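You operate a simulated robot arm through the tools that you are given. There is no shell and no other tool. Be economical: measure what you need, move in short steps, check, and stop when the job is done.

You are at the controls of a simulated robot arm. One attempt, no reset.

TASK
Open the key cover and split the keyboard at Do 3 for a duet.
Fine: strings voice, volume 6.

Only the result counts: the job must be done as asked and must still hold three seconds after the hand-in. Knocking over, shifting, dropping, spilling or breaking anything else fails it. A push-on lid holds only when it is set on centred and level and pressed home; a screw cap is set on level and turned clockwise until tight.

THE ROBOT
A 6-joint arm with a two-finger parallel gripper, fixed in place. Base frame: the origin is at the foot of the arm, x ahead of it, y to its left, z up. Units: m, degrees, N and s.
With the tool pointing down near the work surface it reaches from about 0.18 to 0.84 m from the base axis. Its first joint turns from -166.0 to 166.0 degrees. Payload 3.91 kg.
The tool frame sits at the grasp point between the pads (the TCP): z along the fingers, y along the line on which they close. The tips reach 0.03 m beyond it. The gripper opens to 0.11 m. The fingers are 0.02 m wide and 0.01 m thick; the gripper's body (0.048 by 0.112 m) begins 0.055 m behind the TCP.
Orientation is that of the tool frame in the base frame, as [roll, pitch, yaw] about the fixed x, y, z axes, in that order (R = Rz(yaw) Ry(pitch) Rx(roll)). With the fingers straight down and closing along the base's y, the tool's x points along the base's -x, its y along +y and its z along -z.

THE INTERFACE
- The arm moves only by the tool send_rows. Its argument "series" is one flat list of numbers, 7 for each row, row after row: the turn, a rotation vector about the tool's x, y, z in degrees, then the shift along the tool's x, y, z in cm, then the closure, from 0 (fully open) to 1 (shut). In form: [ax, ay, az, dx, dy, dz, fingers, ax, ay, az, dx, dy, dz, fingers, ...]. A call has 1 to 12 rows; each row shifts and turns the commanded pose from where the row before left it, along the tool's axes as they then stand. A row lasts 0.2 s, in which the tool goes at most 0.05 m and 8.6 degrees; a call with a longer step from one row to the next is refused whole, and so is a gripper value outside its range. Where a pose cannot be reached the arm comes as near as it can. A force on the tool above 90 N (or 10 N above the force at the start of the call, whichever is more), or a blocked arm, ends the call early, and 0.2 s more pass. Each finger travels about 0.108 m/s and halts on what it meets, pressing with about 30 N; the grip force reading is that of the motor and also rises with nothing between the fingers. The clock runs only during rows and for 0.2 s after the last one: add rows that do not move to give the fingers time. The reply holds the time, the measured pose of the TCP, the force on the tool along the base axes, the opening and the grip force, in the units named above and with some noise, with the torque about the TCP (base axes, N m) and any sound that the robot's microphone picked up.
- Cameras (640 x 400 px; columns grow to the right, rows downward): "scene" is fixed at [0.4061, -0.4866, 1.3324]; the picture's right is [1.00, -0.06, 0.00], its down [-0.02, -0.35, -0.94] and it looks along [0.05, 0.93, -0.35] (base axes); focal length 325 px, centre (320, 200). "wrist" rides on the gripper at [0.077, 0.007, -0.114] in the tool frame; the picture's right is [-0.09, 1.00, 0.00], its down [-0.80, -0.07, -0.59] and it looks along [-0.59, -0.05, 0.80] (tool axes); focal length 270 px, centre (320, 200).
- camera(camera): a new picture of that camera. It takes no simulated time.
- lift_body(by): slides the trunk up (or, below 0, down) by that many m; the arm rides with it, the base frame stays. It gives what a move gives, with no picture.
- locate(camera, pixels): there is no depth. For up to 12 entries [column, row, z] of the newest picture of that camera ("zoom" is the newest enlarged one), the place [x, y] in the base frame at which the ray of that pixel passes the height z, good to about 0.002 m, but the place of the scene camera against the robot may be out by one fixed shift of up to 0.018 m in any direction. It takes no simulated time.
- inspect(camera, box): a new picture of the part [left, top, right, bottom] of that camera's present view, enlarged. It takes no simulated time.
- finish_job(): hands the job in; it is judged then, once.

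Go step by step. Measure first, check grasps and placings, and put right what went wrong. The budget is 80 turns and 46 pictures, counting those below and the enlarged ones. Unless the task says otherwise, let go and move clear before handing in, and close with one line.

The tools are called after "Emit:" by a JSON object that holds its "fn" and its "kwargs". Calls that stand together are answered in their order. send_rows: Moves the arm, as the interface text tells. Its arguments: {"type":"object","properties":{"series":{"type":"array","items":{"type":"number"}}},"required":["series"]} The other tools are called the same way: lift_body (by) slides the trunk up or down; camera (camera) takes a picture; locate (camera, pixels) gives the place at which the rays of pixels pass given heights; inspect (camera, box) takes an enlarged picture of a part of a camera's view; finish_job () hands the job in.

At the start:

```text
clock: 0.0
ee_pos: [0.1836, 0.4646, 1.0089]
tcp_rot: [-180.0, 0.1, 179.9]
ft_force: [0.0, 0.7, -0.9]
ft_torque: [0.01, -0.04, -0.03]
grip_width: 0.1101
grasp_force: 0.0
trunk travel left (down, up): [-0.475, 0.065]
```

scene: 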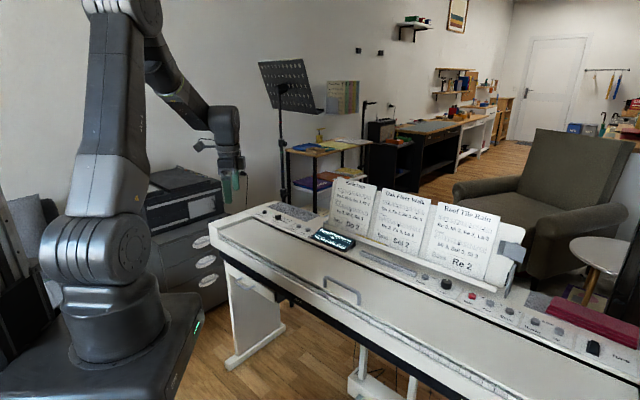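
wrist: 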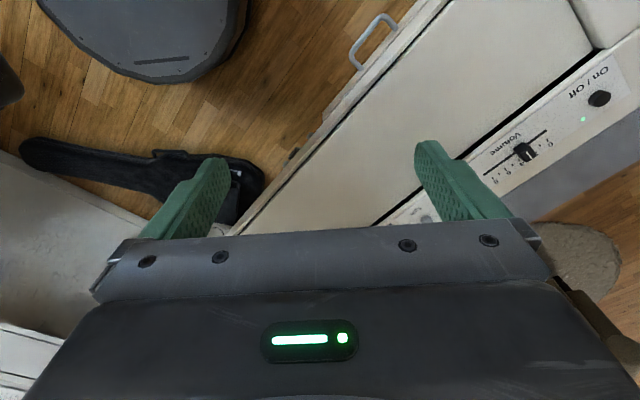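

The scene shows a digital piano with a closed key cover (handle near pixel 342,290), a display near (333,238) and controls along the back. I'll enlarge the controls first.

Emit:
{"fn": "inspect", "kwargs": {"camera": "scene", "box": [220, 180, 420, 305]}}

Emit:
{"fn": "inspect", "kwargs": {"camera": "scene", "box": [400, 250, 640, 400]}}

Emit:
{"fn": "inspect", "kwargs": {"camera": "scene", "box": [320, 170, 520, 295]}}

```text
3.20 times, centred on (320, 242) of scene
```

zoom: 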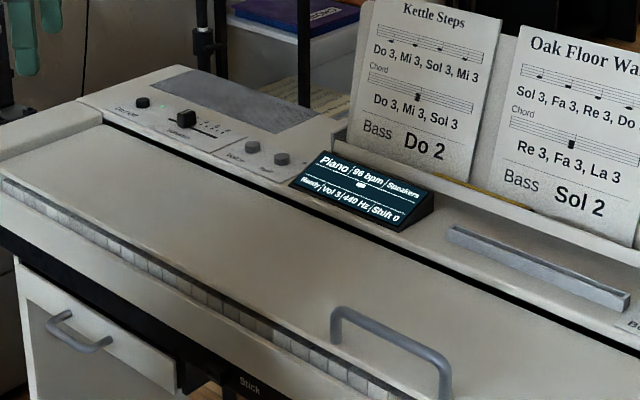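

```text
2.67 times, centred on (520, 325) of scene
```

zoom: 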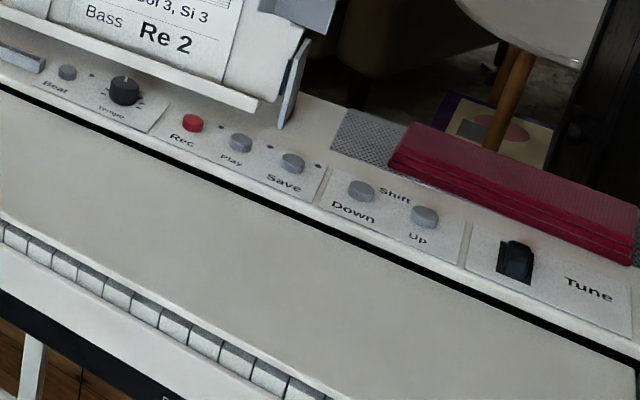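

```text
3.20 times, centred on (420, 232) of scene
```

zoom: 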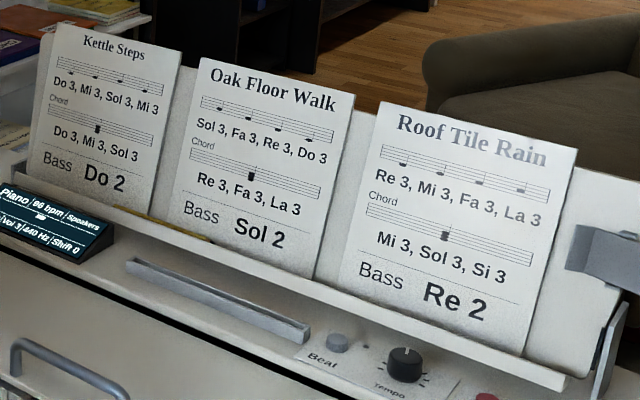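

The display reads Piano, 96 bpm, Vol 3, Shift 0. I'll triangulate a few points and read the left panel labels.

Emit:
{"fn": "locate", "kwargs": {"camera": "wrist", "pixels": [[600, 98, 0.7], [600, 98, 0.8], [600, 98, 0.85], [525, 152, 0.7], [525, 152, 0.8], [525, 152, 0.85]]}}

Emit:
{"fn": "locate", "kwargs": {"camera": "scene", "pixels": [[264.4, 211.9, 0.7], [264.4, 211.9, 0.8], [264.4, 211.9, 0.85], [278, 216.5, 0.7], [278, 216.5, 0.8], [278, 216.5, 0.85], [325, 278, 0.8], [360, 302, 0.8], [213, 235, 0.8], [520, 394, 0.8]]}}

Emit:
{"fn": "inspect", "kwargs": {"camera": "scene", "box": [250, 200, 330, 250]}}

Emit:
{"fn": "inspect", "kwargs": {"camera": "scene", "box": [300, 260, 400, 323]}}

```text
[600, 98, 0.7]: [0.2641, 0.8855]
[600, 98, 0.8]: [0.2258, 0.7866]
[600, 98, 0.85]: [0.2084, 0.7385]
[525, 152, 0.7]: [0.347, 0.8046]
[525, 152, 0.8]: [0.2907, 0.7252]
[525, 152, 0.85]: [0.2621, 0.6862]
```

```text
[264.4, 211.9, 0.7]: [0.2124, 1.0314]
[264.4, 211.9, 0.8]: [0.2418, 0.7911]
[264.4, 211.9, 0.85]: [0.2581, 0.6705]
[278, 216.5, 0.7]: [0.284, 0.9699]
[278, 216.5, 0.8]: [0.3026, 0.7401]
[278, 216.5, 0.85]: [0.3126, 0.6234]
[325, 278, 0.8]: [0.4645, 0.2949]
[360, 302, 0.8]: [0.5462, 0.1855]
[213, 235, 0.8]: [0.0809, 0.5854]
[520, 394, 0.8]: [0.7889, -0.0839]
```

```text
8.00 times, centred on (290, 225) of scene
```

zoom: 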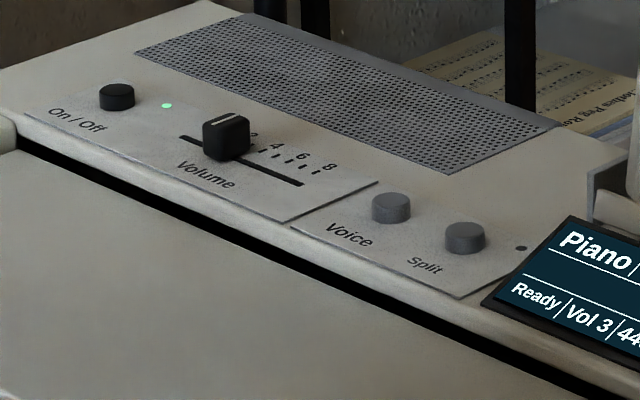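

```text
6.35 times, centred on (350, 292) of scene
```

zoom: 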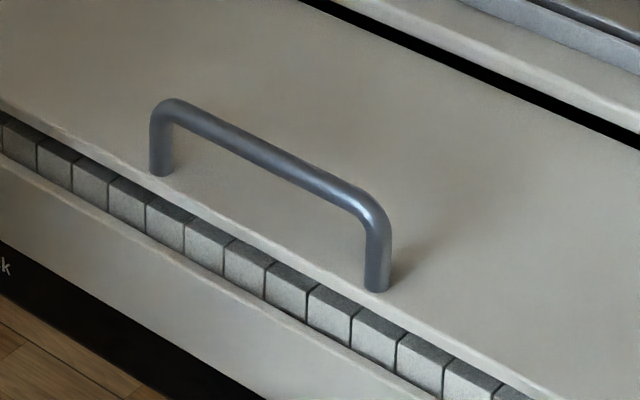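

Panel top sits near z≈0.80; the scene offset is roughly (+0.014,+0.01). Buttons are On/Off, Volume slider, Voice, Split. I'll locate the handle and turn the tool so it closes across the piano's depth.

Emit:
{"fn": "locate", "kwargs": {"camera": "scene", "pixels": [[326.6, 276.4, 0.83], [358.6, 293.6, 0.83], [326.6, 276.4, 0.85], [358.6, 293.6, 0.85], [325, 287.3, 0.79], [358.6, 305.3, 0.79], [325, 287.3, 0.81], [358.6, 305.3, 0.81]]}}

Emit:
{"fn": "send_rows", "kwargs": {"series": [0, 0, 8, 0, 0, 0, 0, 0, 0, 8, 0, 0, 0, 0, 0, 0, 8, 0, 0, 0, 0, 0, 0, 8, 0, 0, 0, 0, 0, 0, 8, 0, 0, 0, 0, 0, 0, 3.4, 0, 0, 0, 0]}}

```text
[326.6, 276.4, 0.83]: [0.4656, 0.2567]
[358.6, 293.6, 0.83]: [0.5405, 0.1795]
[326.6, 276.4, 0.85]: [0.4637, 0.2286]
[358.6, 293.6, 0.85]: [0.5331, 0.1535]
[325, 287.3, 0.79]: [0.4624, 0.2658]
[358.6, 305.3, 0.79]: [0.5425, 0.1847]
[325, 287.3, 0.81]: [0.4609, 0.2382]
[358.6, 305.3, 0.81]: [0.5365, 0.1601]
```

```text
clock: 1.4
ee_pos: [0.183, 0.4659, 1.0097]
tcp_rot: [-179.9, -0.1, 136.5]
ft_force: [0.4, -0.8, -0.1]
ft_torque: [-0.01, -0.02, 0.01]
grip_width: 0.1102
grasp_force: 0.0
trunk travel left (down, up): [-0.475, 0.065]
```

The handle centre is about (0.49, 0.21). I'll move along the piano toward it and look with the wrist camera.

Emit:
{"fn": "send_rows", "kwargs": {"series": [0, 0, 0, -4.3, 0.4, 0, 0, 0, 0, 0, -4.3, 0.4, 0, 0, 0, 0, 0, -4.3, 0.4, 0, 0, 0, 0, 0, -4.3, 0.4, 0, 0, 0, 0, 0, -4.3, 0.4, 0, 0, 0, 0, 0, -4.3, 0.4, 0, 0, 0, 0, 0, -4.2, 0.4, 0, 0]}}

Emit:
{"fn": "camera", "kwargs": {"camera": "wrist"}}

```text
clock: 3.0
ee_pos: [0.4219, 0.2799, 1.0118]
tcp_rot: [180.0, 0.0, 136.7]
ft_force: [-0.3, -0.4, 0.2]
ft_torque: [0.0, 0.02, 0.0]
grip_width: 0.1097
grasp_force: 0.0
trunk travel left (down, up): [-0.475, 0.065]
```

```text
38 pictures are left
```

wrist: 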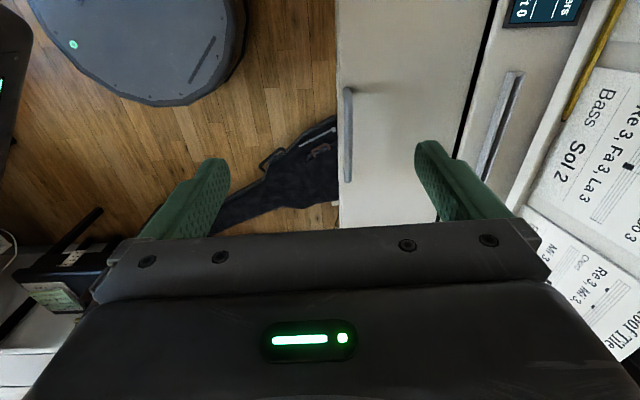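

The handle bar shows at (348,88)–(348,182), parallel to the piano axis. I'll locate it at candidate heights.

Emit:
{"fn": "locate", "kwargs": {"camera": "wrist", "pixels": [[348, 90, 0.83], [348, 180, 0.83], [348, 90, 0.81], [348, 180, 0.81], [340, 60, 0.78], [340, 200, 0.78], [490, 30, 0.79], [462, 130, 0.79], [380, 90, 0.79]]}}

Emit:
{"fn": "inspect", "kwargs": {"camera": "wrist", "box": [300, 60, 460, 160]}}

```text
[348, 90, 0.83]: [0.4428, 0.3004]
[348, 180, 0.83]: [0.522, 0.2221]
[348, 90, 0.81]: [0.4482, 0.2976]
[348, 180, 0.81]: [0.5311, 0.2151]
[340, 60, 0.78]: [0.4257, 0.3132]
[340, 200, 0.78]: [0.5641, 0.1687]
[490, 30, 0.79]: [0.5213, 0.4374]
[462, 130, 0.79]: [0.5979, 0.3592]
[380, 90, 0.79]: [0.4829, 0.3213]
```

```text
4.00 times, centred on (380, 110) of wrist
```

zoom: 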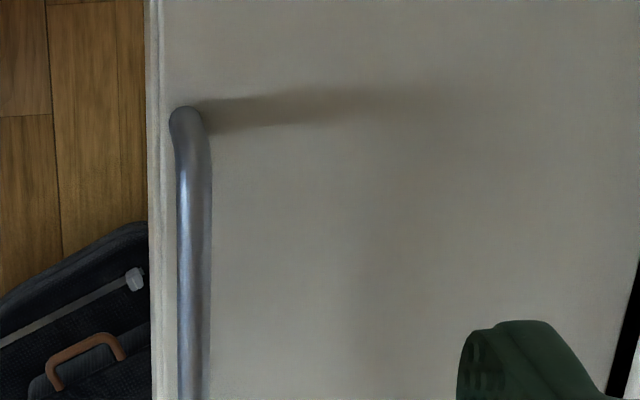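

Combining both cameras puts the bar top near z≈0.80 and the cover near 0.765, handle centre ≈(0.493,0.254). I'll align over it and descend partway.

Emit:
{"fn": "send_rows", "kwargs": {"series": [0, 0, 1.7, -3.4, 1.6, 0, 0, 0, 0, 0, -3.4, 1.6, 0, 0, 0, 0, 0, 0, 0, 4, 0, 0, 0, 0, 0, 0, 4, 0, 0, 0, 0, 0, 0, 3, 0]}}

Emit:
{"fn": "camera", "kwargs": {"camera": "wrist"}}

Emit:
{"fn": "inspect", "kwargs": {"camera": "scene", "box": [280, 220, 440, 320]}}

```text
clock: 4.2
ee_pos: [0.4914, 0.2553, 0.8978]
tcp_rot: [-180.0, -0.1, 135.0]
ft_force: [0.4, -0.7, -1.0]
ft_torque: [0.03, -0.02, 0.01]
grip_width: 0.11
grasp_force: 0.1
trunk travel left (down, up): [-0.475, 0.065]
```

```text
36 pictures are left
```

wrist: 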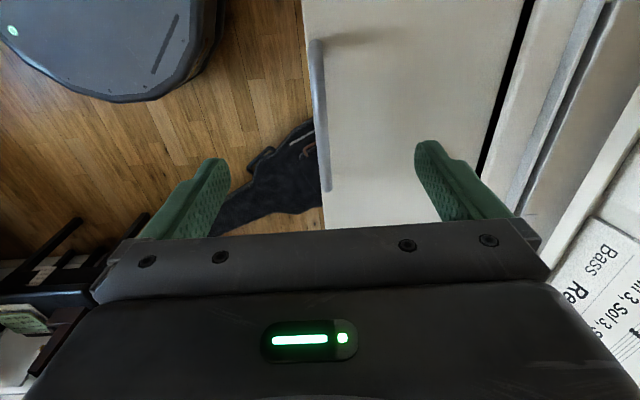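

```text
4.00 times, centred on (360, 270) of scene
```

zoom: 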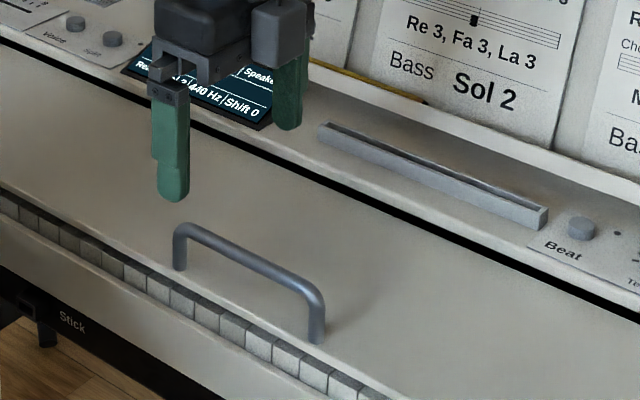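

Bar now at (316,42)–(326,190); locating again from this nearer view.

Emit:
{"fn": "locate", "kwargs": {"camera": "wrist", "pixels": [[316, 44, 0.8], [325, 188, 0.8], [316, 44, 0.78], [325, 188, 0.78], [316, 44, 0.82], [325, 188, 0.82]]}}

```text
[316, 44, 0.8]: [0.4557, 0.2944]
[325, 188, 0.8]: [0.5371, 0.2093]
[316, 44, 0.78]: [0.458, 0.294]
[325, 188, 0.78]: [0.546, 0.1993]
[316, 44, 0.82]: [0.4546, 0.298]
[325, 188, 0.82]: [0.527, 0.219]
```

The bar is confirmed at z≈0.80, centre (0.496,0.252), right under the tool. I'll descend around it and close.

Emit:
{"fn": "send_rows", "kwargs": {"series": [0, 0, 0, 0, 0, 4, 0, 0, 0, 0, 0, 0, 3, 0, 0, 0, 0, 0, 0, 2.2, 0, 0, 0, 0, 0, 0, 0, 0.5, 0, 0, 0, 0, 0, 0, 1, 0, 0, 0, 0, 0, 0, 1, 0, 0, 0, 0, 0, 0, 1]}}

Emit:
{"fn": "inspect", "kwargs": {"camera": "scene", "box": [280, 220, 440, 320]}}

```text
clock: 5.8
ee_pos: [0.4918, 0.2567, 0.8083]
tcp_rot: [179.9, 0.0, 135.0]
ft_force: [9.1, 8.3, 0.9]
ft_torque: [0.0, -0.31, 0.05]
grip_width: 0.0106
grasp_force: 45.0
trunk travel left (down, up): [-0.475, 0.065]
```

```text
4.00 times, centred on (360, 270) of scene
```

zoom: 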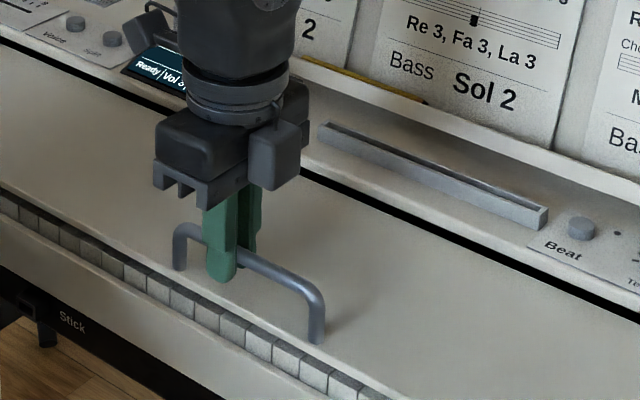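

The bar is gripped (opening 10.6 mm). I'll try sliding the cover back (tool +y) gently.

Emit:
{"fn": "send_rows", "kwargs": {"series": [0, 0, 0, 0, 1, 0, 1, 0, 0, 0, 0, 1, 0, 1, 0, 0, 0, 0, 1, 0, 1]}}

```text
clock: 6.6
ee_pos: [0.5119, 0.2768, 0.8093]
tcp_rot: [180.0, 0.0, 135.0]
ft_force: [3.2, -4.1, 0.1]
ft_torque: [-0.02, 0.04, 0.04]
grip_width: 0.0109
grasp_force: 44.9
trunk travel left (down, up): [-0.475, 0.065]
```

It slides freely. I'll continue 7 cm and look at clearance with the music stand.

Emit:
{"fn": "send_rows", "kwargs": {"series": [0, 0, 0, 0, 1, 0, 1, 0, 0, 0, 0, 1.5, 0, 1, 0, 0, 0, 0, 1.5, 0, 1, 0, 0, 0, 0, 1.5, 0, 1, 0, 0, 0, 0, 1.5, 0, 1]}}

Emit:
{"fn": "camera", "kwargs": {"camera": "wrist"}}

Emit:
{"fn": "inspect", "kwargs": {"camera": "scene", "box": [260, 195, 452, 315]}}

```text
clock: 7.8
ee_pos: [0.5625, 0.3265, 0.8088]
tcp_rot: [179.7, -0.1, 135.0]
ft_force: [2.5, 1.7, 9.9]
ft_torque: [0.22, 0.31, -0.02]
grip_width: 0.0104
grasp_force: 45.2
trunk travel left (down, up): [-0.475, 0.065]
```

```text
33 pictures are left
```

wrist: 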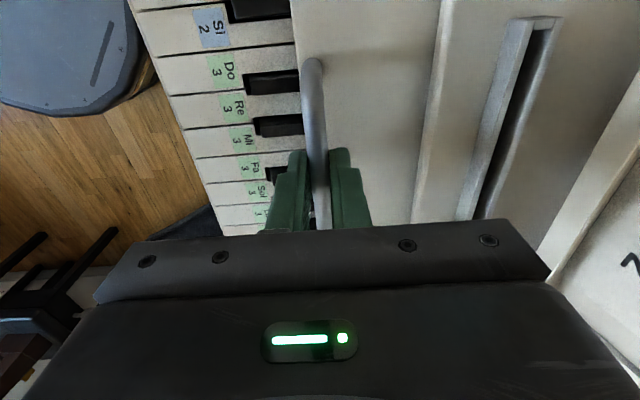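

```text
3.33 times, centred on (356, 255) of scene
```

zoom: 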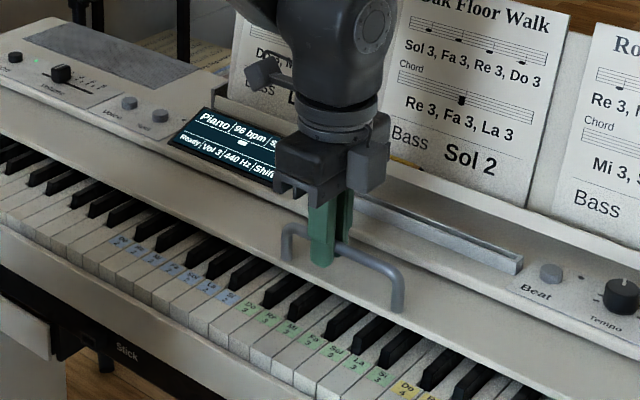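

The cover slides and the labelled keys appear; Do 3 is at wrist pixel (225,70). I'll check the stand ledge distance before pushing further.

Emit:
{"fn": "locate", "kwargs": {"camera": "wrist", "pixels": [[575, 220, 0.81], [630, 110, 0.81], [575, 220, 0.84], [630, 110, 0.84], [425, 130, 0.775], [425, 130, 0.79], [225, 72, 0.76], [296, 72, 0.765], [505, 100, 0.8]]}}

```text
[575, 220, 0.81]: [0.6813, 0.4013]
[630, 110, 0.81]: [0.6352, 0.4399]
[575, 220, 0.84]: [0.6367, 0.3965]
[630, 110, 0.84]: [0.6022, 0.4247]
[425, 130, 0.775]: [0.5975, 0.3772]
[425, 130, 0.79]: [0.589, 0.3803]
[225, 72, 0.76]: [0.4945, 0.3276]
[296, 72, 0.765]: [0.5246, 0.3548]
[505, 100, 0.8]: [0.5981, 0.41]
```

Ledge at v≈0.76 versus gripper body edge at ≈0.685 now; there are about 5 cm left to travel. I'll push on in 1 cm steps.

Emit:
{"fn": "send_rows", "kwargs": {"series": [0, 0, 0, 0, 1, 0, 1, 0, 0, 0, 0, 1, 0, 1, 0, 0, 0, 0, 1, 0, 1, 0, 0, 0, 0, 0.5, 0, 1]}}

Emit:
{"fn": "inspect", "kwargs": {"camera": "scene", "box": [260, 195, 452, 315]}}

```text
clock: 8.8
ee_pos: [0.5859, 0.3502, 0.8091]
tcp_rot: [179.9, 0.0, 135.0]
ft_force: [-3.5, 3.5, 8.4]
ft_torque: [0.31, 0.34, 0.1]
grip_width: 0.0107
grasp_force: 45.2
trunk travel left (down, up): [-0.475, 0.065]
```

```text
3.33 times, centred on (356, 255) of scene
```

zoom: 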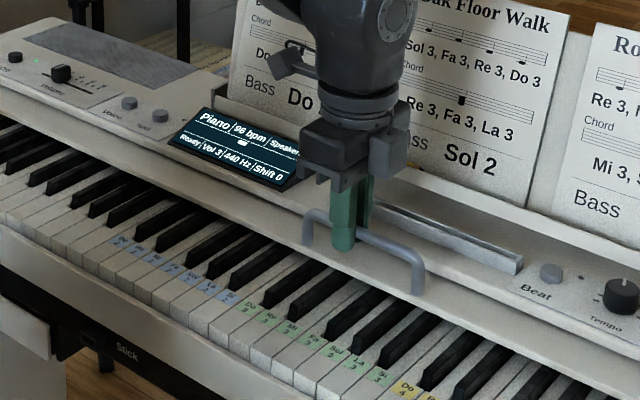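

Handle is now at v=0.662 and clear of the stand. Continuing in small steps until the stop.

Emit:
{"fn": "send_rows", "kwargs": {"series": [0, 0, 0, 0, 0.6, 0, 1, 0, 0, 0, 0, 0.6, 0, 1, 0, 0, 0, 0, 0.5, 0, 1, 0, 0, 0, 0, 0, 0, 1]}}

Emit:
{"fn": "camera", "kwargs": {"camera": "wrist"}}

```text
clock: 9.8
ee_pos: [0.5965, 0.3618, 0.8092]
tcp_rot: [180.0, 0.1, 134.8]
ft_force: [-4.4, 1.5, 8.3]
ft_torque: [0.16, 0.19, 0.1]
grip_width: 0.0106
grasp_force: 45.1
trunk travel left (down, up): [-0.475, 0.065]
```

```text
30 pictures are left
```

wrist: 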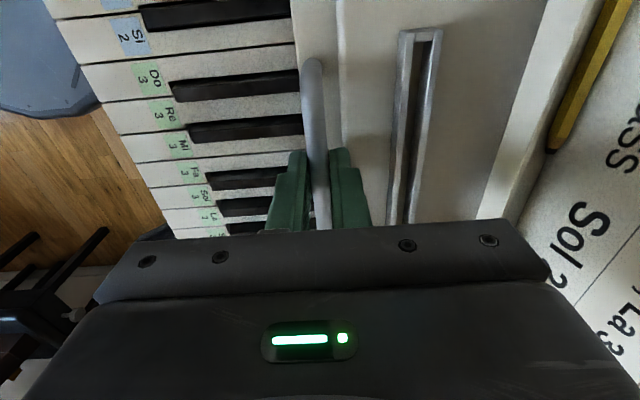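

No stop yet, low force, v=0.678. A little further until resistance.

Emit:
{"fn": "send_rows", "kwargs": {"series": [0, 0, 0, 0, 0.4, 0, 1, 0, 0, 0, 0, 0.4, 0, 1, 0, 0, 0, 0, 0.4, 0, 1, 0, 0, 0, 0, 0, 0, 1]}}

Emit:
{"fn": "inspect", "kwargs": {"camera": "scene", "box": [280, 180, 440, 280]}}

```text
clock: 10.8
ee_pos: [0.6024, 0.3666, 0.8078]
tcp_rot: [-179.6, -0.1, 134.9]
ft_force: [-35.0, -27.7, 5.3]
ft_torque: [-1.24, -0.4, 0.16]
grip_width: 0.0108
grasp_force: 45.3
trunk travel left (down, up): [-0.475, 0.065]
```

```text
4.00 times, centred on (360, 230) of scene
```

zoom: 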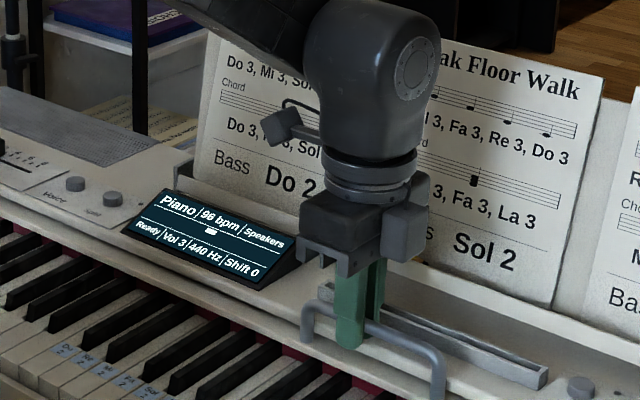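

It stopped hard at v=0.685 (≈45 N). It may be the outer finger touching the panel edge, so I'll ease open slightly, lift off, and push the handle from the front with closed fingers.

Emit:
{"fn": "send_rows", "kwargs": {"series": [0, 0, 0, 0, -0.4, 0, 0.9, 0, 0, 0, 0, -0.2, 0, 0.87, 0, 0, 0, 0, 0, -1, 0.87, 0, 0, 0, 0, 0, -2, 0.87, 0, 0, 0, 0, 0, -2, 0.87, 0, 0, 0, 0, -3, 0, 1, 0, 0, 0, 0, -1, 0, 1]}}

Emit:
{"fn": "camera", "kwargs": {"camera": "wrist"}}

Emit:
{"fn": "inspect", "kwargs": {"camera": "scene", "box": [280, 220, 440, 320]}}

```text
clock: 12.4
ee_pos: [0.5746, 0.3391, 0.8596]
tcp_rot: [180.0, 0.1, 134.9]
ft_force: [0.7, 1.3, 0.0]
ft_torque: [0.02, 0.02, -0.01]
grip_width: 0.0
grasp_force: 30.1
trunk travel left (down, up): [-0.475, 0.065]
```

```text
28 pictures are left
```

wrist: 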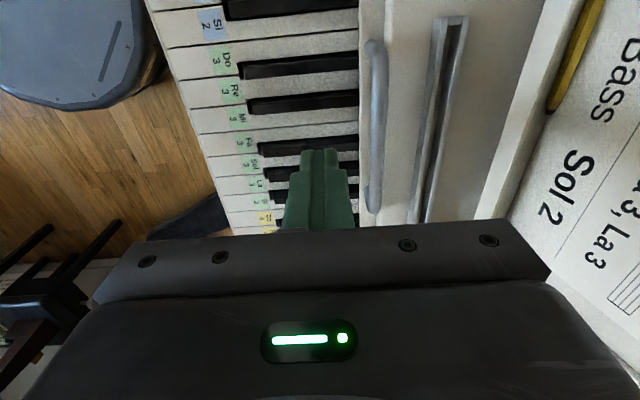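

```text
4.00 times, centred on (360, 270) of scene
```

zoom: 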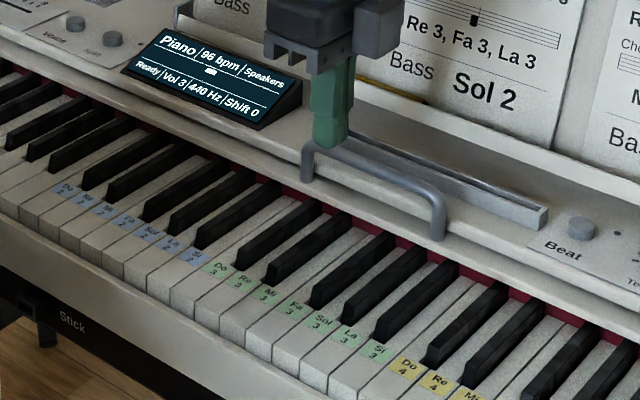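

The cover front is now at the red felt, nearly under the panel. I'll push the bar from the front to check it's home.

Emit:
{"fn": "send_rows", "kwargs": {"series": [0, 0, 0, 0, 0, 2.5, 1, 0, 0, 0, 0, 0, 2, 1, 0, 0, 0, 0, 1, 0, 1, 0, 0, 0, 0, 0.7, 0, 1, 0, 0, 0, 0, 0.5, 0, 1, 0, 0, 0, 0, 0.5, 0, 1]}}

```text
clock: 13.8
ee_pos: [0.5921, 0.3558, 0.8133]
tcp_rot: [-179.8, 0.0, 135.0]
ft_force: [-9.7, -8.4, 4.9]
ft_torque: [-0.12, 0.16, 0.02]
grip_width: 0.0
grasp_force: 30.2
trunk travel left (down, up): [-0.475, 0.065]
```

Contact at v≈0.670 with about 13 N. A bit more push.

Emit:
{"fn": "send_rows", "kwargs": {"series": [0, 0, 0, 0, 0.4, 0, 1, 0, 0, 0, 0, 0.4, 0, 1, 0, 0, 0, 0, 0.3, 0, 1]}}

```text
clock: 14.6
ee_pos: [0.5925, 0.3575, 0.8123]
tcp_rot: [-178.9, -0.2, 134.9]
ft_force: [-56.7, -46.0, 4.7]
ft_torque: [-0.72, 1.0, 0.08]
grip_width: 0.0
grasp_force: 29.4
trunk travel left (down, up): [-0.475, 0.065]
```

The cover is at its hard stop (≈73 N, no motion) and fully open. I'll back off, rise and travel to the volume slider.

Emit:
{"fn": "send_rows", "kwargs": {"series": [0, 0, 0, 0, -2, 0, 1, 0, 0, 0, 0, -4, -3, 1, 0, 0, 0, 0, 0, -4, 1, 0, 0, 0, 4.7, 0, -2, 1, 0, 0, 0, 4.8, 0, 0, 1, 0, 0, 0, 4.8, 0, 0, 1, 0, 0, 0, 4.8, 0, 0, 1, 0, 0, 0, 4.8, 0, 0, 1, 0, 0, 0, 4.8, 0, 0, 1, 0, 0, 0, 4.8, 0, 0, 1, 0, 0, 0, 4.8, 0, 0, 1]}}

Emit:
{"fn": "send_rows", "kwargs": {"series": [0, 0, 0, 4.0, 2, 0, 1, 0, 0, 0, 4.0, 4, 0, 1, 0, 0, 0, 0, 2, 0, 1]}}

Emit:
{"fn": "camera", "kwargs": {"camera": "wrist"}}

```text
refused: row 4 steps farther than a row can; nothing moved
```

```text
refused: row 2 steps farther than a row can; nothing moved
```

```text
26 pictures are left
```

wrist: 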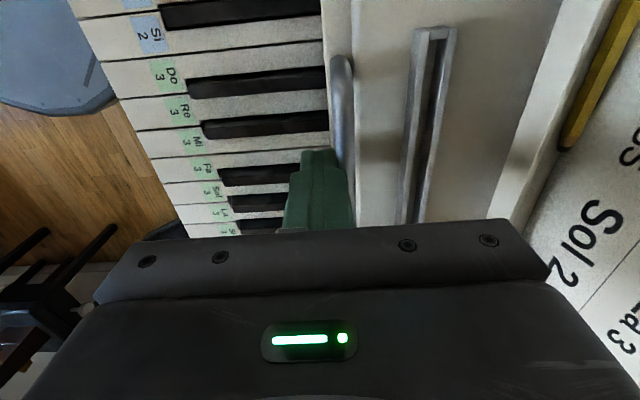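

Two rows were over the step limit and nothing moved; I'll resend with shorter combined steps.

Emit:
{"fn": "send_rows", "kwargs": {"series": [0, 0, 0, 0, -2, 0, 1, 0, 0, 0, 0, -3.5, -3, 1, 0, 0, 0, 0, 0, -4, 1, 0, 0, 0, 4.0, 0, -2, 1, 0, 0, 0, 4.8, 0, 0, 1, 0, 0, 0, 4.8, 0, 0, 1, 0, 0, 0, 4.8, 0, 0, 1, 0, 0, 0, 4.8, 0, 0, 1, 0, 0, 0, 4.8, 0, 0, 1, 0, 0, 0, 4.8, 0, 0, 1, 0, 0, 0, 4.8, 0, 0, 1]}}

Emit:
{"fn": "send_rows", "kwargs": {"series": [0, 0, 0, 4.0, 2, 0, 1, 0, 0, 0, 4.0, 2.5, 0, 1, 0, 0, 0, 0, 3, 0, 1]}}

Emit:
{"fn": "camera", "kwargs": {"camera": "wrist"}}

```text
clock: 17.0
ee_pos: [0.2965, 0.5921, 0.9021]
tcp_rot: [179.9, 0.0, 134.9]
ft_force: [-0.2, 0.2, 0.1]
ft_torque: [-0.02, 0.04, 0.0]
grip_width: 0.0
grasp_force: 30.0
trunk travel left (down, up): [-0.475, 0.065]
```

```text
clock: 17.8
ee_pos: [0.2934, 0.7001, 0.903]
tcp_rot: [180.0, 0.0, 134.9]
ft_force: [-0.8, -0.2, -0.4]
ft_torque: [-0.01, -0.01, -0.03]
grip_width: 0.0002
grasp_force: 29.6
trunk travel left (down, up): [-0.475, 0.065]
```

```text
25 pictures are left
```

wrist: 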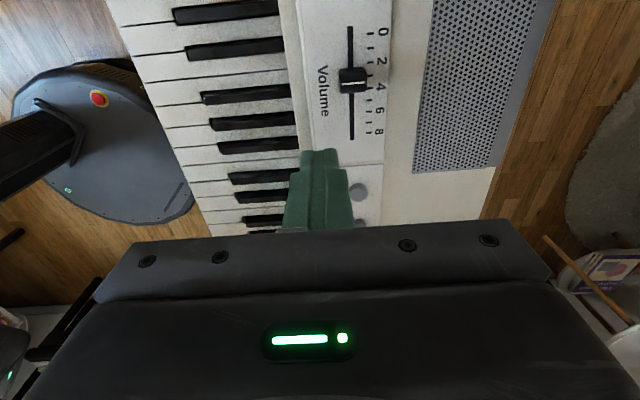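

Excellent view: slider knob at (354,82), scale 0–8 alongside, Voice button at (358,192). I'll enlarge for accuracy.

Emit:
{"fn": "inspect", "kwargs": {"camera": "wrist", "box": [280, 10, 440, 110]}}

Emit:
{"fn": "inspect", "kwargs": {"camera": "wrist", "box": [280, 100, 440, 200]}}

```text
4.00 times, centred on (360, 60) of wrist
```

zoom: 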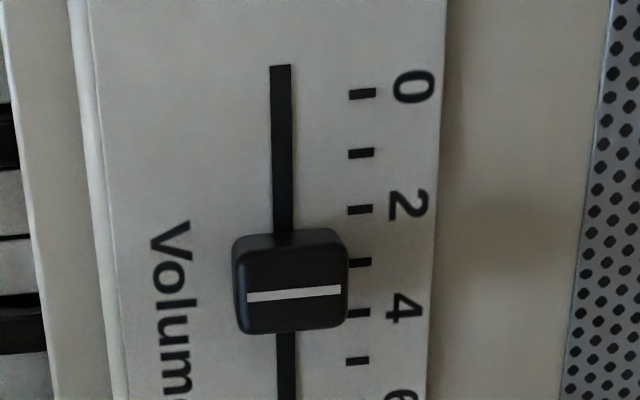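

```text
4.00 times, centred on (360, 150) of wrist
```

zoom: 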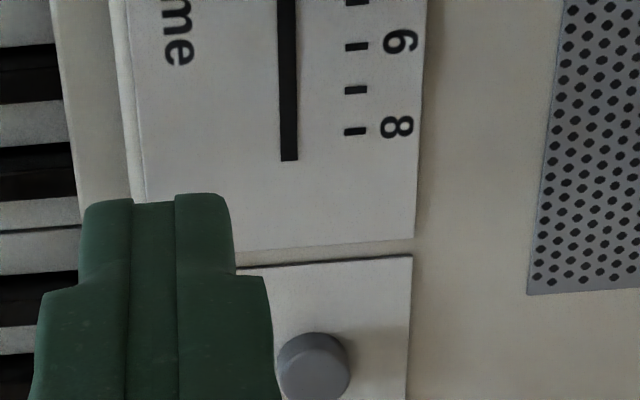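

I'll locate the ticks, slot, knob and Voice button.

Emit:
{"fn": "locate", "kwargs": {"camera": "wrist", "pixels": [[370.5, 33.3, 0.79], [370.2, 75.5, 0.79], [369.3, 111.5, 0.79], [368.8, 132.8, 0.79], [350.3, 26, 0.79], [352.3, 140, 0.79], [353.5, 83.5, 0.8], [353.5, 83.5, 0.81], [358.5, 191, 0.79], [358.5, 191, 0.8], [370.2, 75.5, 0.78], [369.3, 111.5, 0.78]]}}

```text
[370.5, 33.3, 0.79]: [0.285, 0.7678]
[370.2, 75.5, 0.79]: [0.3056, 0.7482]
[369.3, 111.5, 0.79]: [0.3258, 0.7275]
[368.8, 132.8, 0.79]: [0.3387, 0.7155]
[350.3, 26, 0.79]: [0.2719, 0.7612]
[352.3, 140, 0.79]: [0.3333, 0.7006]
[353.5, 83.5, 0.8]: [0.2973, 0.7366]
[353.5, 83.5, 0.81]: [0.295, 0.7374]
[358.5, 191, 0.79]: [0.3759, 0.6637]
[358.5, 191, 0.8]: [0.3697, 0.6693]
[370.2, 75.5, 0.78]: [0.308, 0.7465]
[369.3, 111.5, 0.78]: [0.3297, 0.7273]
```

Scale is 9.5 mm/step, knob at 3 (u=-0.3125, v=0.730), top ≈0.81. I'll straddle the knob with the fingers and grip it.

Emit:
{"fn": "send_rows", "kwargs": {"series": [0, 0, 0, 2.5, 2.75, 0, 0.5, 0, 0, 0, 0, 0, 0, 0.5, 0, 0, 0, 0, 0, 3, 0.5, 0, 0, 0, 0, 0, 3, 0.5, 0, 0, 0, 0, 0, 1.7, 0.5, 0, 0, 0, 0, 0, 0, 0.5]}}

Emit:
{"fn": "camera", "kwargs": {"camera": "wrist"}}

Emit:
{"fn": "inspect", "kwargs": {"camera": "scene", "box": [220, 180, 348, 260]}}

```text
clock: 19.2
ee_pos: [0.2964, 0.7374, 0.8275]
tcp_rot: [-180.0, 0.0, 134.9]
ft_force: [-0.2, 0.3, -0.2]
ft_torque: [0.0, 0.02, -0.03]
grip_width: 0.0549
grasp_force: 0.0
trunk travel left (down, up): [-0.475, 0.065]
```

```text
22 pictures are left
```

wrist: 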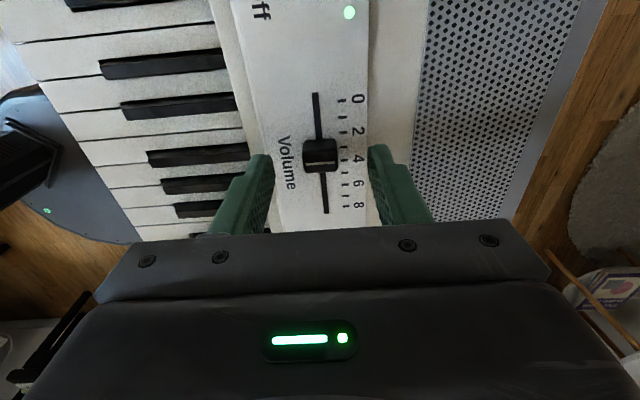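

```text
5.00 times, centred on (284, 220) of scene
```

zoom: 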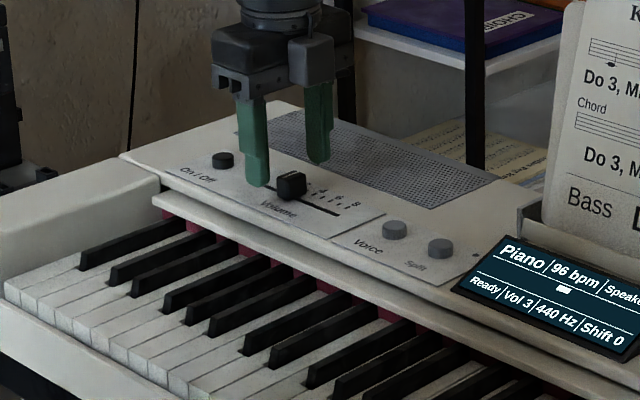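

The knob at (320,155) sits between the fingers. I'll close on it and then slide 2.85 cm toward higher volume.

Emit:
{"fn": "send_rows", "kwargs": {"series": [0, 0, 0, 0, 0, 0.3, 0.5, 0, 0, 0, 0, 0, 0, 0.9, 0, 0, 0, 0, 0, 0, 0.9, 0, 0, 0, 0, 0, 0, 0.9]}}

Emit:
{"fn": "send_rows", "kwargs": {"series": [0, 0, 0, -1, 0, 0, 0.9, 0, 0, 0, -1, 0, 0, 0.9, 0, 0, 0, -0.85, 0, 0, 0.9, 0, 0, 0, 0, 0, 0, 0.9]}}

Emit:
{"fn": "inspect", "kwargs": {"camera": "scene", "box": [250, 200, 362, 270]}}

```text
clock: 20.2
ee_pos: [0.2964, 0.7383, 0.8232]
tcp_rot: [-179.9, 0.1, 134.9]
ft_force: [-1.2, -1.5, -2.5]
ft_torque: [0.05, -0.01, 0.07]
grip_width: 0.0218
grasp_force: 45.3
trunk travel left (down, up): [-0.475, 0.065]
```

```text
clock: 21.2
ee_pos: [0.3164, 0.7176, 0.8239]
tcp_rot: [180.0, -0.1, 134.9]
ft_force: [-2.8, -5.1, 1.1]
ft_torque: [-0.15, 0.19, 0.18]
grip_width: 0.0217
grasp_force: 45.9
trunk travel left (down, up): [-0.475, 0.065]
```

```text
5.71 times, centred on (306, 235) of scene
```

zoom: 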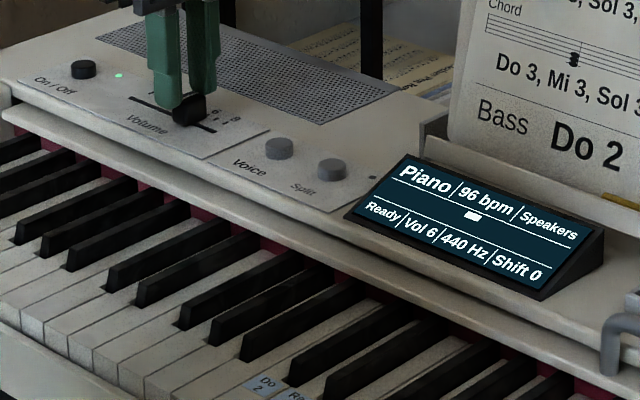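

Display confirms Vol 6. I'll release, lift, and move to view the Voice and Split buttons.

Emit:
{"fn": "send_rows", "kwargs": {"series": [0, 0, 0, 0, 0, 0, 0.6, 0, 0, 0, 0, 0, 0, 0.6, 0, 0, 0, 0, 0, -3, 0.6, 0, 0, 0, 0, 0, -4, 0.6, 0, 0, 0, -3.5, -2, 0, 1, 0, 0, 0, -3.5, -2, 0, 1, 0, 0, 0, -2, 0, 0, 1, 0, 0, 0, 0, 0, 0, 1]}}

Emit:
{"fn": "camera", "kwargs": {"camera": "wrist"}}

```text
clock: 23.0
ee_pos: [0.3506, 0.6276, 0.8923]
tcp_rot: [180.0, 0.1, 134.8]
ft_force: [0.8, -0.1, 0.4]
ft_torque: [0.0, -0.02, -0.03]
grip_width: 0.0
grasp_force: 30.0
trunk travel left (down, up): [-0.475, 0.065]
```

```text
19 pictures are left
```

wrist: 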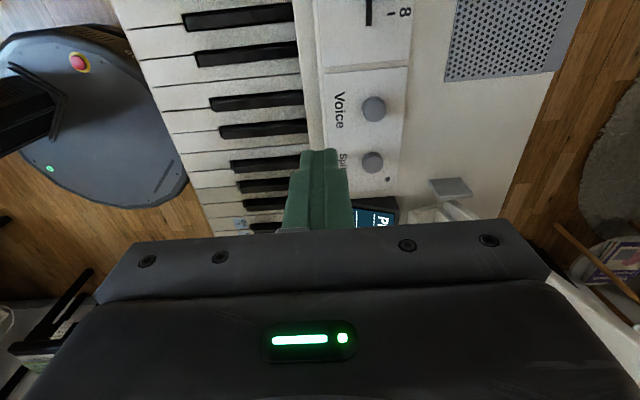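

Voice button at (373,108), Split at (372,161). Locating both.

Emit:
{"fn": "locate", "kwargs": {"camera": "wrist", "pixels": [[373, 108, 0.795], [373, 108, 0.805], [372, 161, 0.795], [372, 161, 0.805]]}}

Emit:
{"fn": "locate", "kwargs": {"camera": "scene", "pixels": [[308, 228, 0.8]]}}

```text
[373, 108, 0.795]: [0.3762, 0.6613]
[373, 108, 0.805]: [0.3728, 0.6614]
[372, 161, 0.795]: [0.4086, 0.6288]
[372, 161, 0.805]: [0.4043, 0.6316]
```

```text
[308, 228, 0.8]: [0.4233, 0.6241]
```

I'll align above Voice (u≈-0.202, v≈0.733) and lower to just above it.

Emit:
{"fn": "send_rows", "kwargs": {"series": [0, 0, 0, 0.6, 4.1, 0, 1, 0, 0, 0, 0, 0, 3, 1, 0, 0, 0, 0, 0, 2.5, 1, 0, 0, 0, 0, 0, 0.4, 1, 0, 0, 0, 0, 0, 0.4, 1]}}

Emit:
{"fn": "inspect", "kwargs": {"camera": "scene", "box": [250, 190, 378, 270]}}

```text
clock: 24.2
ee_pos: [0.3749, 0.6603, 0.8294]
tcp_rot: [180.0, -0.1, 134.8]
ft_force: [0.0, -0.3, -0.1]
ft_torque: [-0.02, -0.02, -0.04]
grip_width: 0.0
grasp_force: 30.2
trunk travel left (down, up): [-0.475, 0.065]
```

```text
5.00 times, centred on (314, 230) of scene
```

zoom: 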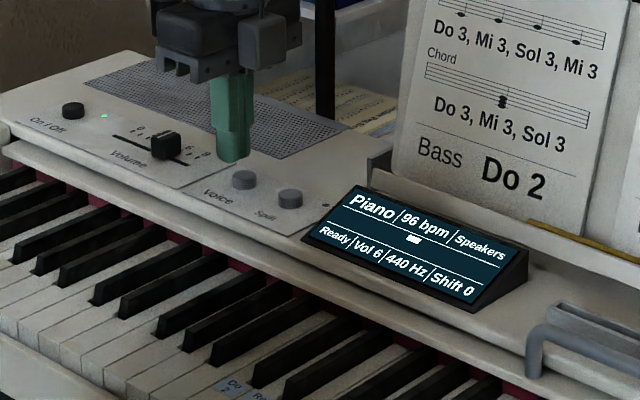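

In the scene the fingertip looks about 1 cm left of the button; checking with the wrist view.

Emit:
{"fn": "inspect", "kwargs": {"camera": "wrist", "box": [240, 80, 432, 200]}}

Emit:
{"fn": "locate", "kwargs": {"camera": "scene", "pixels": [[299, 225.6, 0.795], [299, 225.6, 0.805], [296.4, 222.5, 0.8], [296.4, 222.5, 0.81]]}}

```text
3.33 times, centred on (336, 140) of wrist
```

zoom: 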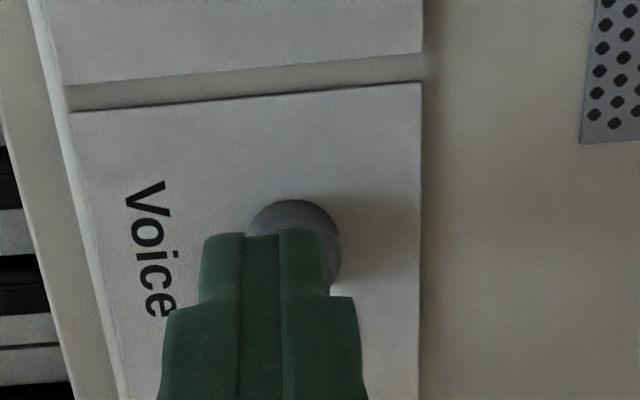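

```text
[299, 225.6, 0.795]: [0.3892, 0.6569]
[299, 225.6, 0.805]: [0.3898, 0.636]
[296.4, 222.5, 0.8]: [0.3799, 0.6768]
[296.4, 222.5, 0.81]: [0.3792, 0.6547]
```

Re-triangulating gives the button at z≈0.785, u≈-0.199, v≈0.736, so I'll shift a few mm and press slowly.

Emit:
{"fn": "send_rows", "kwargs": {"series": [0, 0, 0, -0.3, 0.4, 0, 1, 0, 0, 0, 0, 0, 0.7, 1, 0, 0, 0, 0, 0, 0.3, 1, 0, 0, 0, 0, 0, 0.3, 1, 0, 0, 0, 0, 0, 0.3, 1]}}

```text
clock: 25.4
ee_pos: [0.3821, 0.6599, 0.8124]
tcp_rot: [-180.0, 0.1, 134.9]
ft_force: [0.7, 0.5, 1.3]
ft_torque: [0.08, -0.04, -0.01]
grip_width: 0.0
grasp_force: 29.8
trunk travel left (down, up): [-0.475, 0.065]
heard: click
```

A click was heard. I'll lift and read the display.

Emit:
{"fn": "send_rows", "kwargs": {"series": [0, 0, 0, 0, 0, -1, 1, 0, 0, 0, 0, 0, -0.5, 1]}}

Emit:
{"fn": "inspect", "kwargs": {"camera": "scene", "box": [250, 190, 378, 270]}}

```text
clock: 26.0
ee_pos: [0.3818, 0.6589, 0.8277]
tcp_rot: [180.0, -0.1, 134.9]
ft_force: [0.6, -1.2, 1.1]
ft_torque: [-0.01, 0.03, 0.01]
grip_width: 0.0
grasp_force: 30.3
trunk travel left (down, up): [-0.475, 0.065]
```

```text
5.00 times, centred on (314, 230) of scene
```

zoom: 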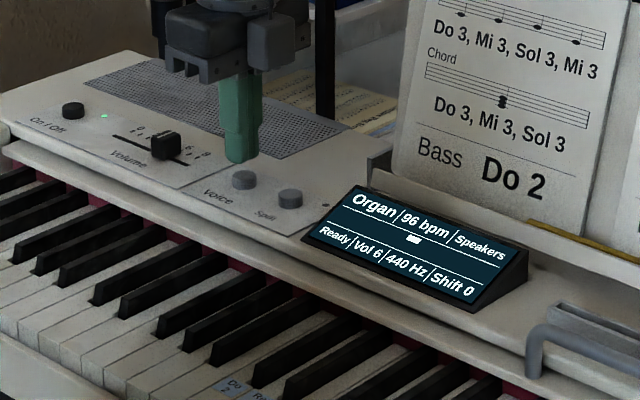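

The voice is now Organ; I'll press once more.

Emit:
{"fn": "send_rows", "kwargs": {"series": [0, 0, 0, 0, 0, 0.7, 1, 0, 0, 0, 0, 0, 0.5, 1, 0, 0, 0, 0, 0, 0.4, 1, 0, 0, 0, 0, 0, 0, 1, 0, 0, 0, 0, 0, -1, 1, 0, 0, 0, 0, 0, -0.6, 1]}}

Emit:
{"fn": "inspect", "kwargs": {"camera": "scene", "box": [250, 190, 378, 270]}}

```text
clock: 27.4
ee_pos: [0.381, 0.6607, 0.8278]
tcp_rot: [180.0, 0.0, 134.8]
ft_force: [0.1, 0.0, 0.4]
ft_torque: [-0.01, 0.03, -0.05]
grip_width: 0.0
grasp_force: 30.4
trunk travel left (down, up): [-0.475, 0.065]
heard: click
```

```text
5.00 times, centred on (314, 230) of scene
```

zoom: 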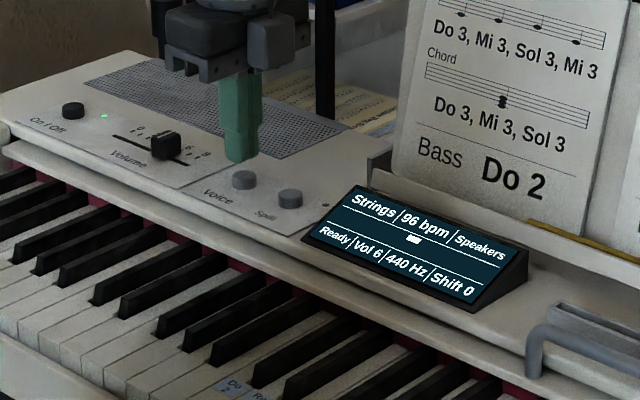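

Strings is set. To keep the gripper's wide side clear of the music stand near Split, I'll lift, turn the tool 90° so the camera is on the player's side, and look.

Emit:
{"fn": "send_rows", "kwargs": {"series": [0, 0, 0, 0, -3, -4, 1, 0, 0, -8.5, 0, 0, -3, 1, 0, 0, -8.5, 0, 0, 0, 1, 0, 0, -8.5, 0, 0, 0, 1, 0, 0, -8.5, 0, 0, 0, 1, 0, 0, -8.5, 0, 0, 0, 1, 0, 0, -8.5, 0, 0, 0, 1, 0, 0, -8.5, 0, 0, 0, 1, 0, 0, -8.5, 0, 0, 0, 1, 0, 0, -8.5, 0, 0, 0, 1, 0, 0, -8.5, 0, 0, 0, 1, 0, 0, -5, 0, 0, 0, 1]}}

```text
clock: 30.0
ee_pos: [0.3602, 0.6395, 0.8985]
tcp_rot: [179.9, 0.1, -135.1]
ft_force: [0.4, -0.1, -0.7]
ft_torque: [-0.05, 0.02, -0.01]
grip_width: 0.0
grasp_force: 30.3
trunk travel left (down, up): [-0.475, 0.065]
```

Now tool x points to the player and tool y to the bass side. Shifting over Split and looking.

Emit:
{"fn": "send_rows", "kwargs": {"series": [0, 0, 0, 0, -4.6, 0, 1, 0, 0, 0, 0, 0, 0, 1]}}

Emit:
{"fn": "camera", "kwargs": {"camera": "wrist"}}

```text
clock: 30.6
ee_pos: [0.3932, 0.6065, 0.8962]
tcp_rot: [179.9, 0.0, -135.0]
ft_force: [-0.8, -1.0, -0.4]
ft_torque: [0.0, -0.01, 0.02]
grip_width: 0.0
grasp_force: 30.0
trunk travel left (down, up): [-0.475, 0.065]
```

```text
14 pictures are left
```

wrist: 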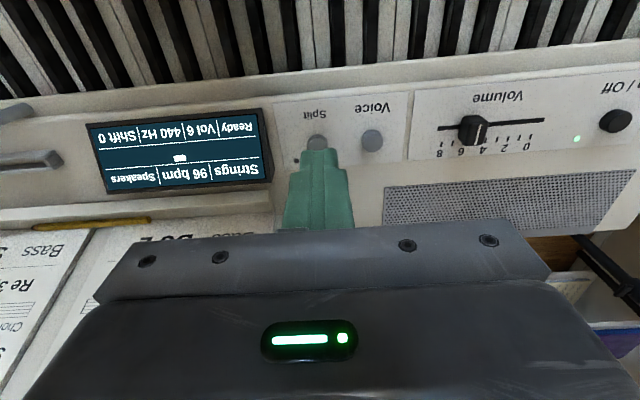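

Split is at (317,141), just ahead of the fingers. Locating it and Voice for a consistency check.

Emit:
{"fn": "locate", "kwargs": {"camera": "wrist", "pixels": [[317, 142, 0.785], [317, 142, 0.795], [372, 140, 0.785], [372, 140, 0.795]]}}

```text
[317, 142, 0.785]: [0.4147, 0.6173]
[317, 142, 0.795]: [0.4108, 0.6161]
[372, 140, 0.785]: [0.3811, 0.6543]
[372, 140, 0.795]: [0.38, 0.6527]
```

Split target u≈-0.148, v≈0.733. Moving over and pressing to the depth that clicked before, then releasing.

Emit:
{"fn": "send_rows", "kwargs": {"series": [0, 0, 0, -2.7, -0.3, 0, 1, 0, 0, 0, 0, 0, 4, 1, 0, 0, 0, 0, 0, 2.4, 1, 0, 0, 0, 0, 0, 0.7, 1, 0, 0, 0, 0, 0, 0.5, 1, 0, 0, 0, 0, 0, 0.5, 1, 0, 0, 0, 0, 0, 0.3, 1, 0, 0, 0, 0, 0, 0, 1]}}

Emit:
{"fn": "inspect", "kwargs": {"camera": "scene", "box": [250, 190, 378, 270]}}

```text
clock: 32.4
ee_pos: [0.4124, 0.6247, 0.8149]
tcp_rot: [-180.0, 0.0, -135.1]
ft_force: [-0.8, -0.1, 1.2]
ft_torque: [-0.03, 0.0, -0.04]
grip_width: 0.0
grasp_force: 29.7
trunk travel left (down, up): [-0.475, 0.065]
```

```text
5.00 times, centred on (314, 230) of scene
```

zoom: 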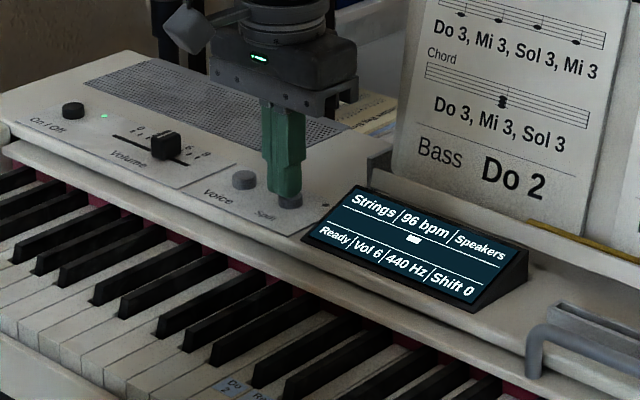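

The tip is right on Split but no click yet. Pressing 3–4 mm more.

Emit:
{"fn": "send_rows", "kwargs": {"series": [0, 0, 0, 0, 0, 0.2, 1, 0, 0, 0, 0, 0, 0.2, 1, 0, 0, 0, 0, 0, 0, 1]}}

```text
clock: 33.2
ee_pos: [0.4139, 0.6241, 0.8118]
tcp_rot: [179.9, 0.1, -135.0]
ft_force: [-0.2, 3.0, 5.3]
ft_torque: [0.03, 0.01, 0.0]
grip_width: 0.0002
grasp_force: 30.2
trunk travel left (down, up): [-0.475, 0.065]
heard: click
```

A click. I'll lift and read the display.

Emit:
{"fn": "send_rows", "kwargs": {"series": [0, 0, 0, 0, 0, -2, 1, 0, 0, 0, 0, 0, -4, 1, 0, 0, 0, 4, 0, -2, 1]}}

Emit:
{"fn": "inspect", "kwargs": {"camera": "scene", "box": [250, 200, 410, 300]}}

```text
clock: 34.0
ee_pos: [0.3829, 0.5937, 0.8888]
tcp_rot: [179.9, 0.0, -135.1]
ft_force: [0.0, -0.3, -0.3]
ft_torque: [0.0, 0.0, 0.01]
grip_width: 0.0
grasp_force: 30.0
trunk travel left (down, up): [-0.475, 0.065]
```

```text
4.00 times, centred on (330, 250) of scene
```

zoom: 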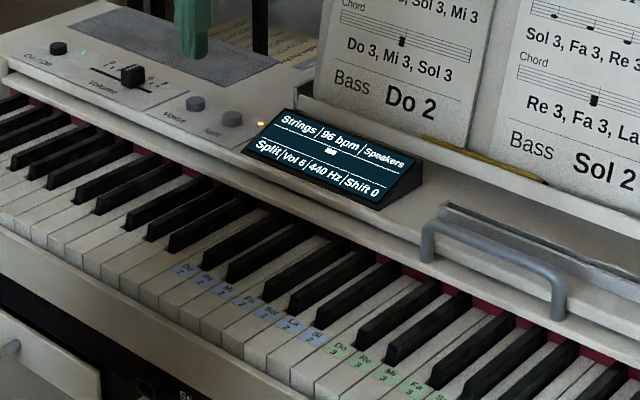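

Status shows "Split" with its LED lit, awaiting a key. I'll move over Do 3 (≈u 0.118, v 0.58) for a close view.

Emit:
{"fn": "send_rows", "kwargs": {"series": [0, 0, 0, 1.4, -4.5, 0, 1, 0, 0, 0, 1.4, -4.5, 0, 1, 0, 0, 0, 1.4, -4.5, 0, 1, 0, 0, 0, 1.4, -4.5, 0, 1, 0, 0, 0, 1.4, -4.5, 0, 1, 0, 0, 0, 0, -4.2, 0, 1, 0, 0, 0, 0, 0, 0, 1]}}

Emit:
{"fn": "camera", "kwargs": {"camera": "wrist"}}

```text
clock: 35.6
ee_pos: [0.5237, 0.3603, 0.8899]
tcp_rot: [-179.9, 0.0, -135.0]
ft_force: [0.6, -0.5, 0.5]
ft_torque: [0.02, -0.01, 0.0]
grip_width: 0.0
grasp_force: 30.2
trunk travel left (down, up): [-0.475, 0.065]
```

```text
11 pictures are left
```

wrist: 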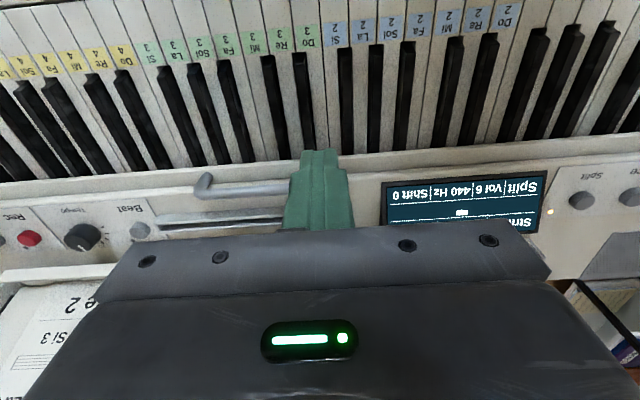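

Do 3 label at (305,37), display says Split. Locating at several heights, plus Si 2 and Re 3 labels for pitch.

Emit:
{"fn": "locate", "kwargs": {"camera": "wrist", "pixels": [[305, 37, 0.74], [305, 37, 0.75], [305, 37, 0.76], [305, 37, 0.77], [335, 34, 0.75], [278, 39, 0.75], [504, 17, 0.75], [304, 60, 0.75]]}}

Emit:
{"fn": "inspect", "kwargs": {"camera": "wrist", "box": [240, 0, 400, 100]}}

```text
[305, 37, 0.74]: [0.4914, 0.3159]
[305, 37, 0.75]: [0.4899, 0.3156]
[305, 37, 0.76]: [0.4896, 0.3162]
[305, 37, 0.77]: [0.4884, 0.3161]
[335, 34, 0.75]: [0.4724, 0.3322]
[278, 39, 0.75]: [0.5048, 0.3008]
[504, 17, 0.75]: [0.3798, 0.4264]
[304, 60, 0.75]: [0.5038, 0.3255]
```

```text
4.00 times, centred on (320, 50) of wrist
```

zoom: 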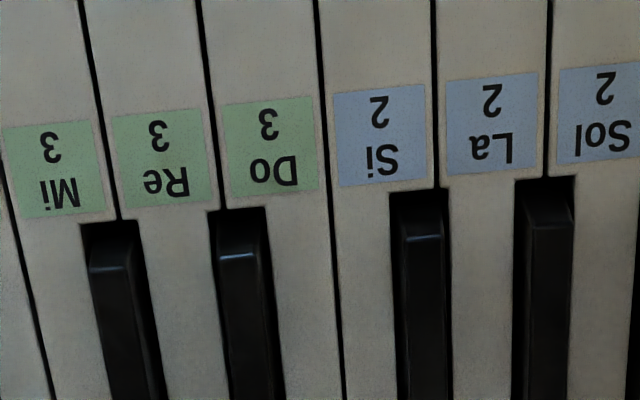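

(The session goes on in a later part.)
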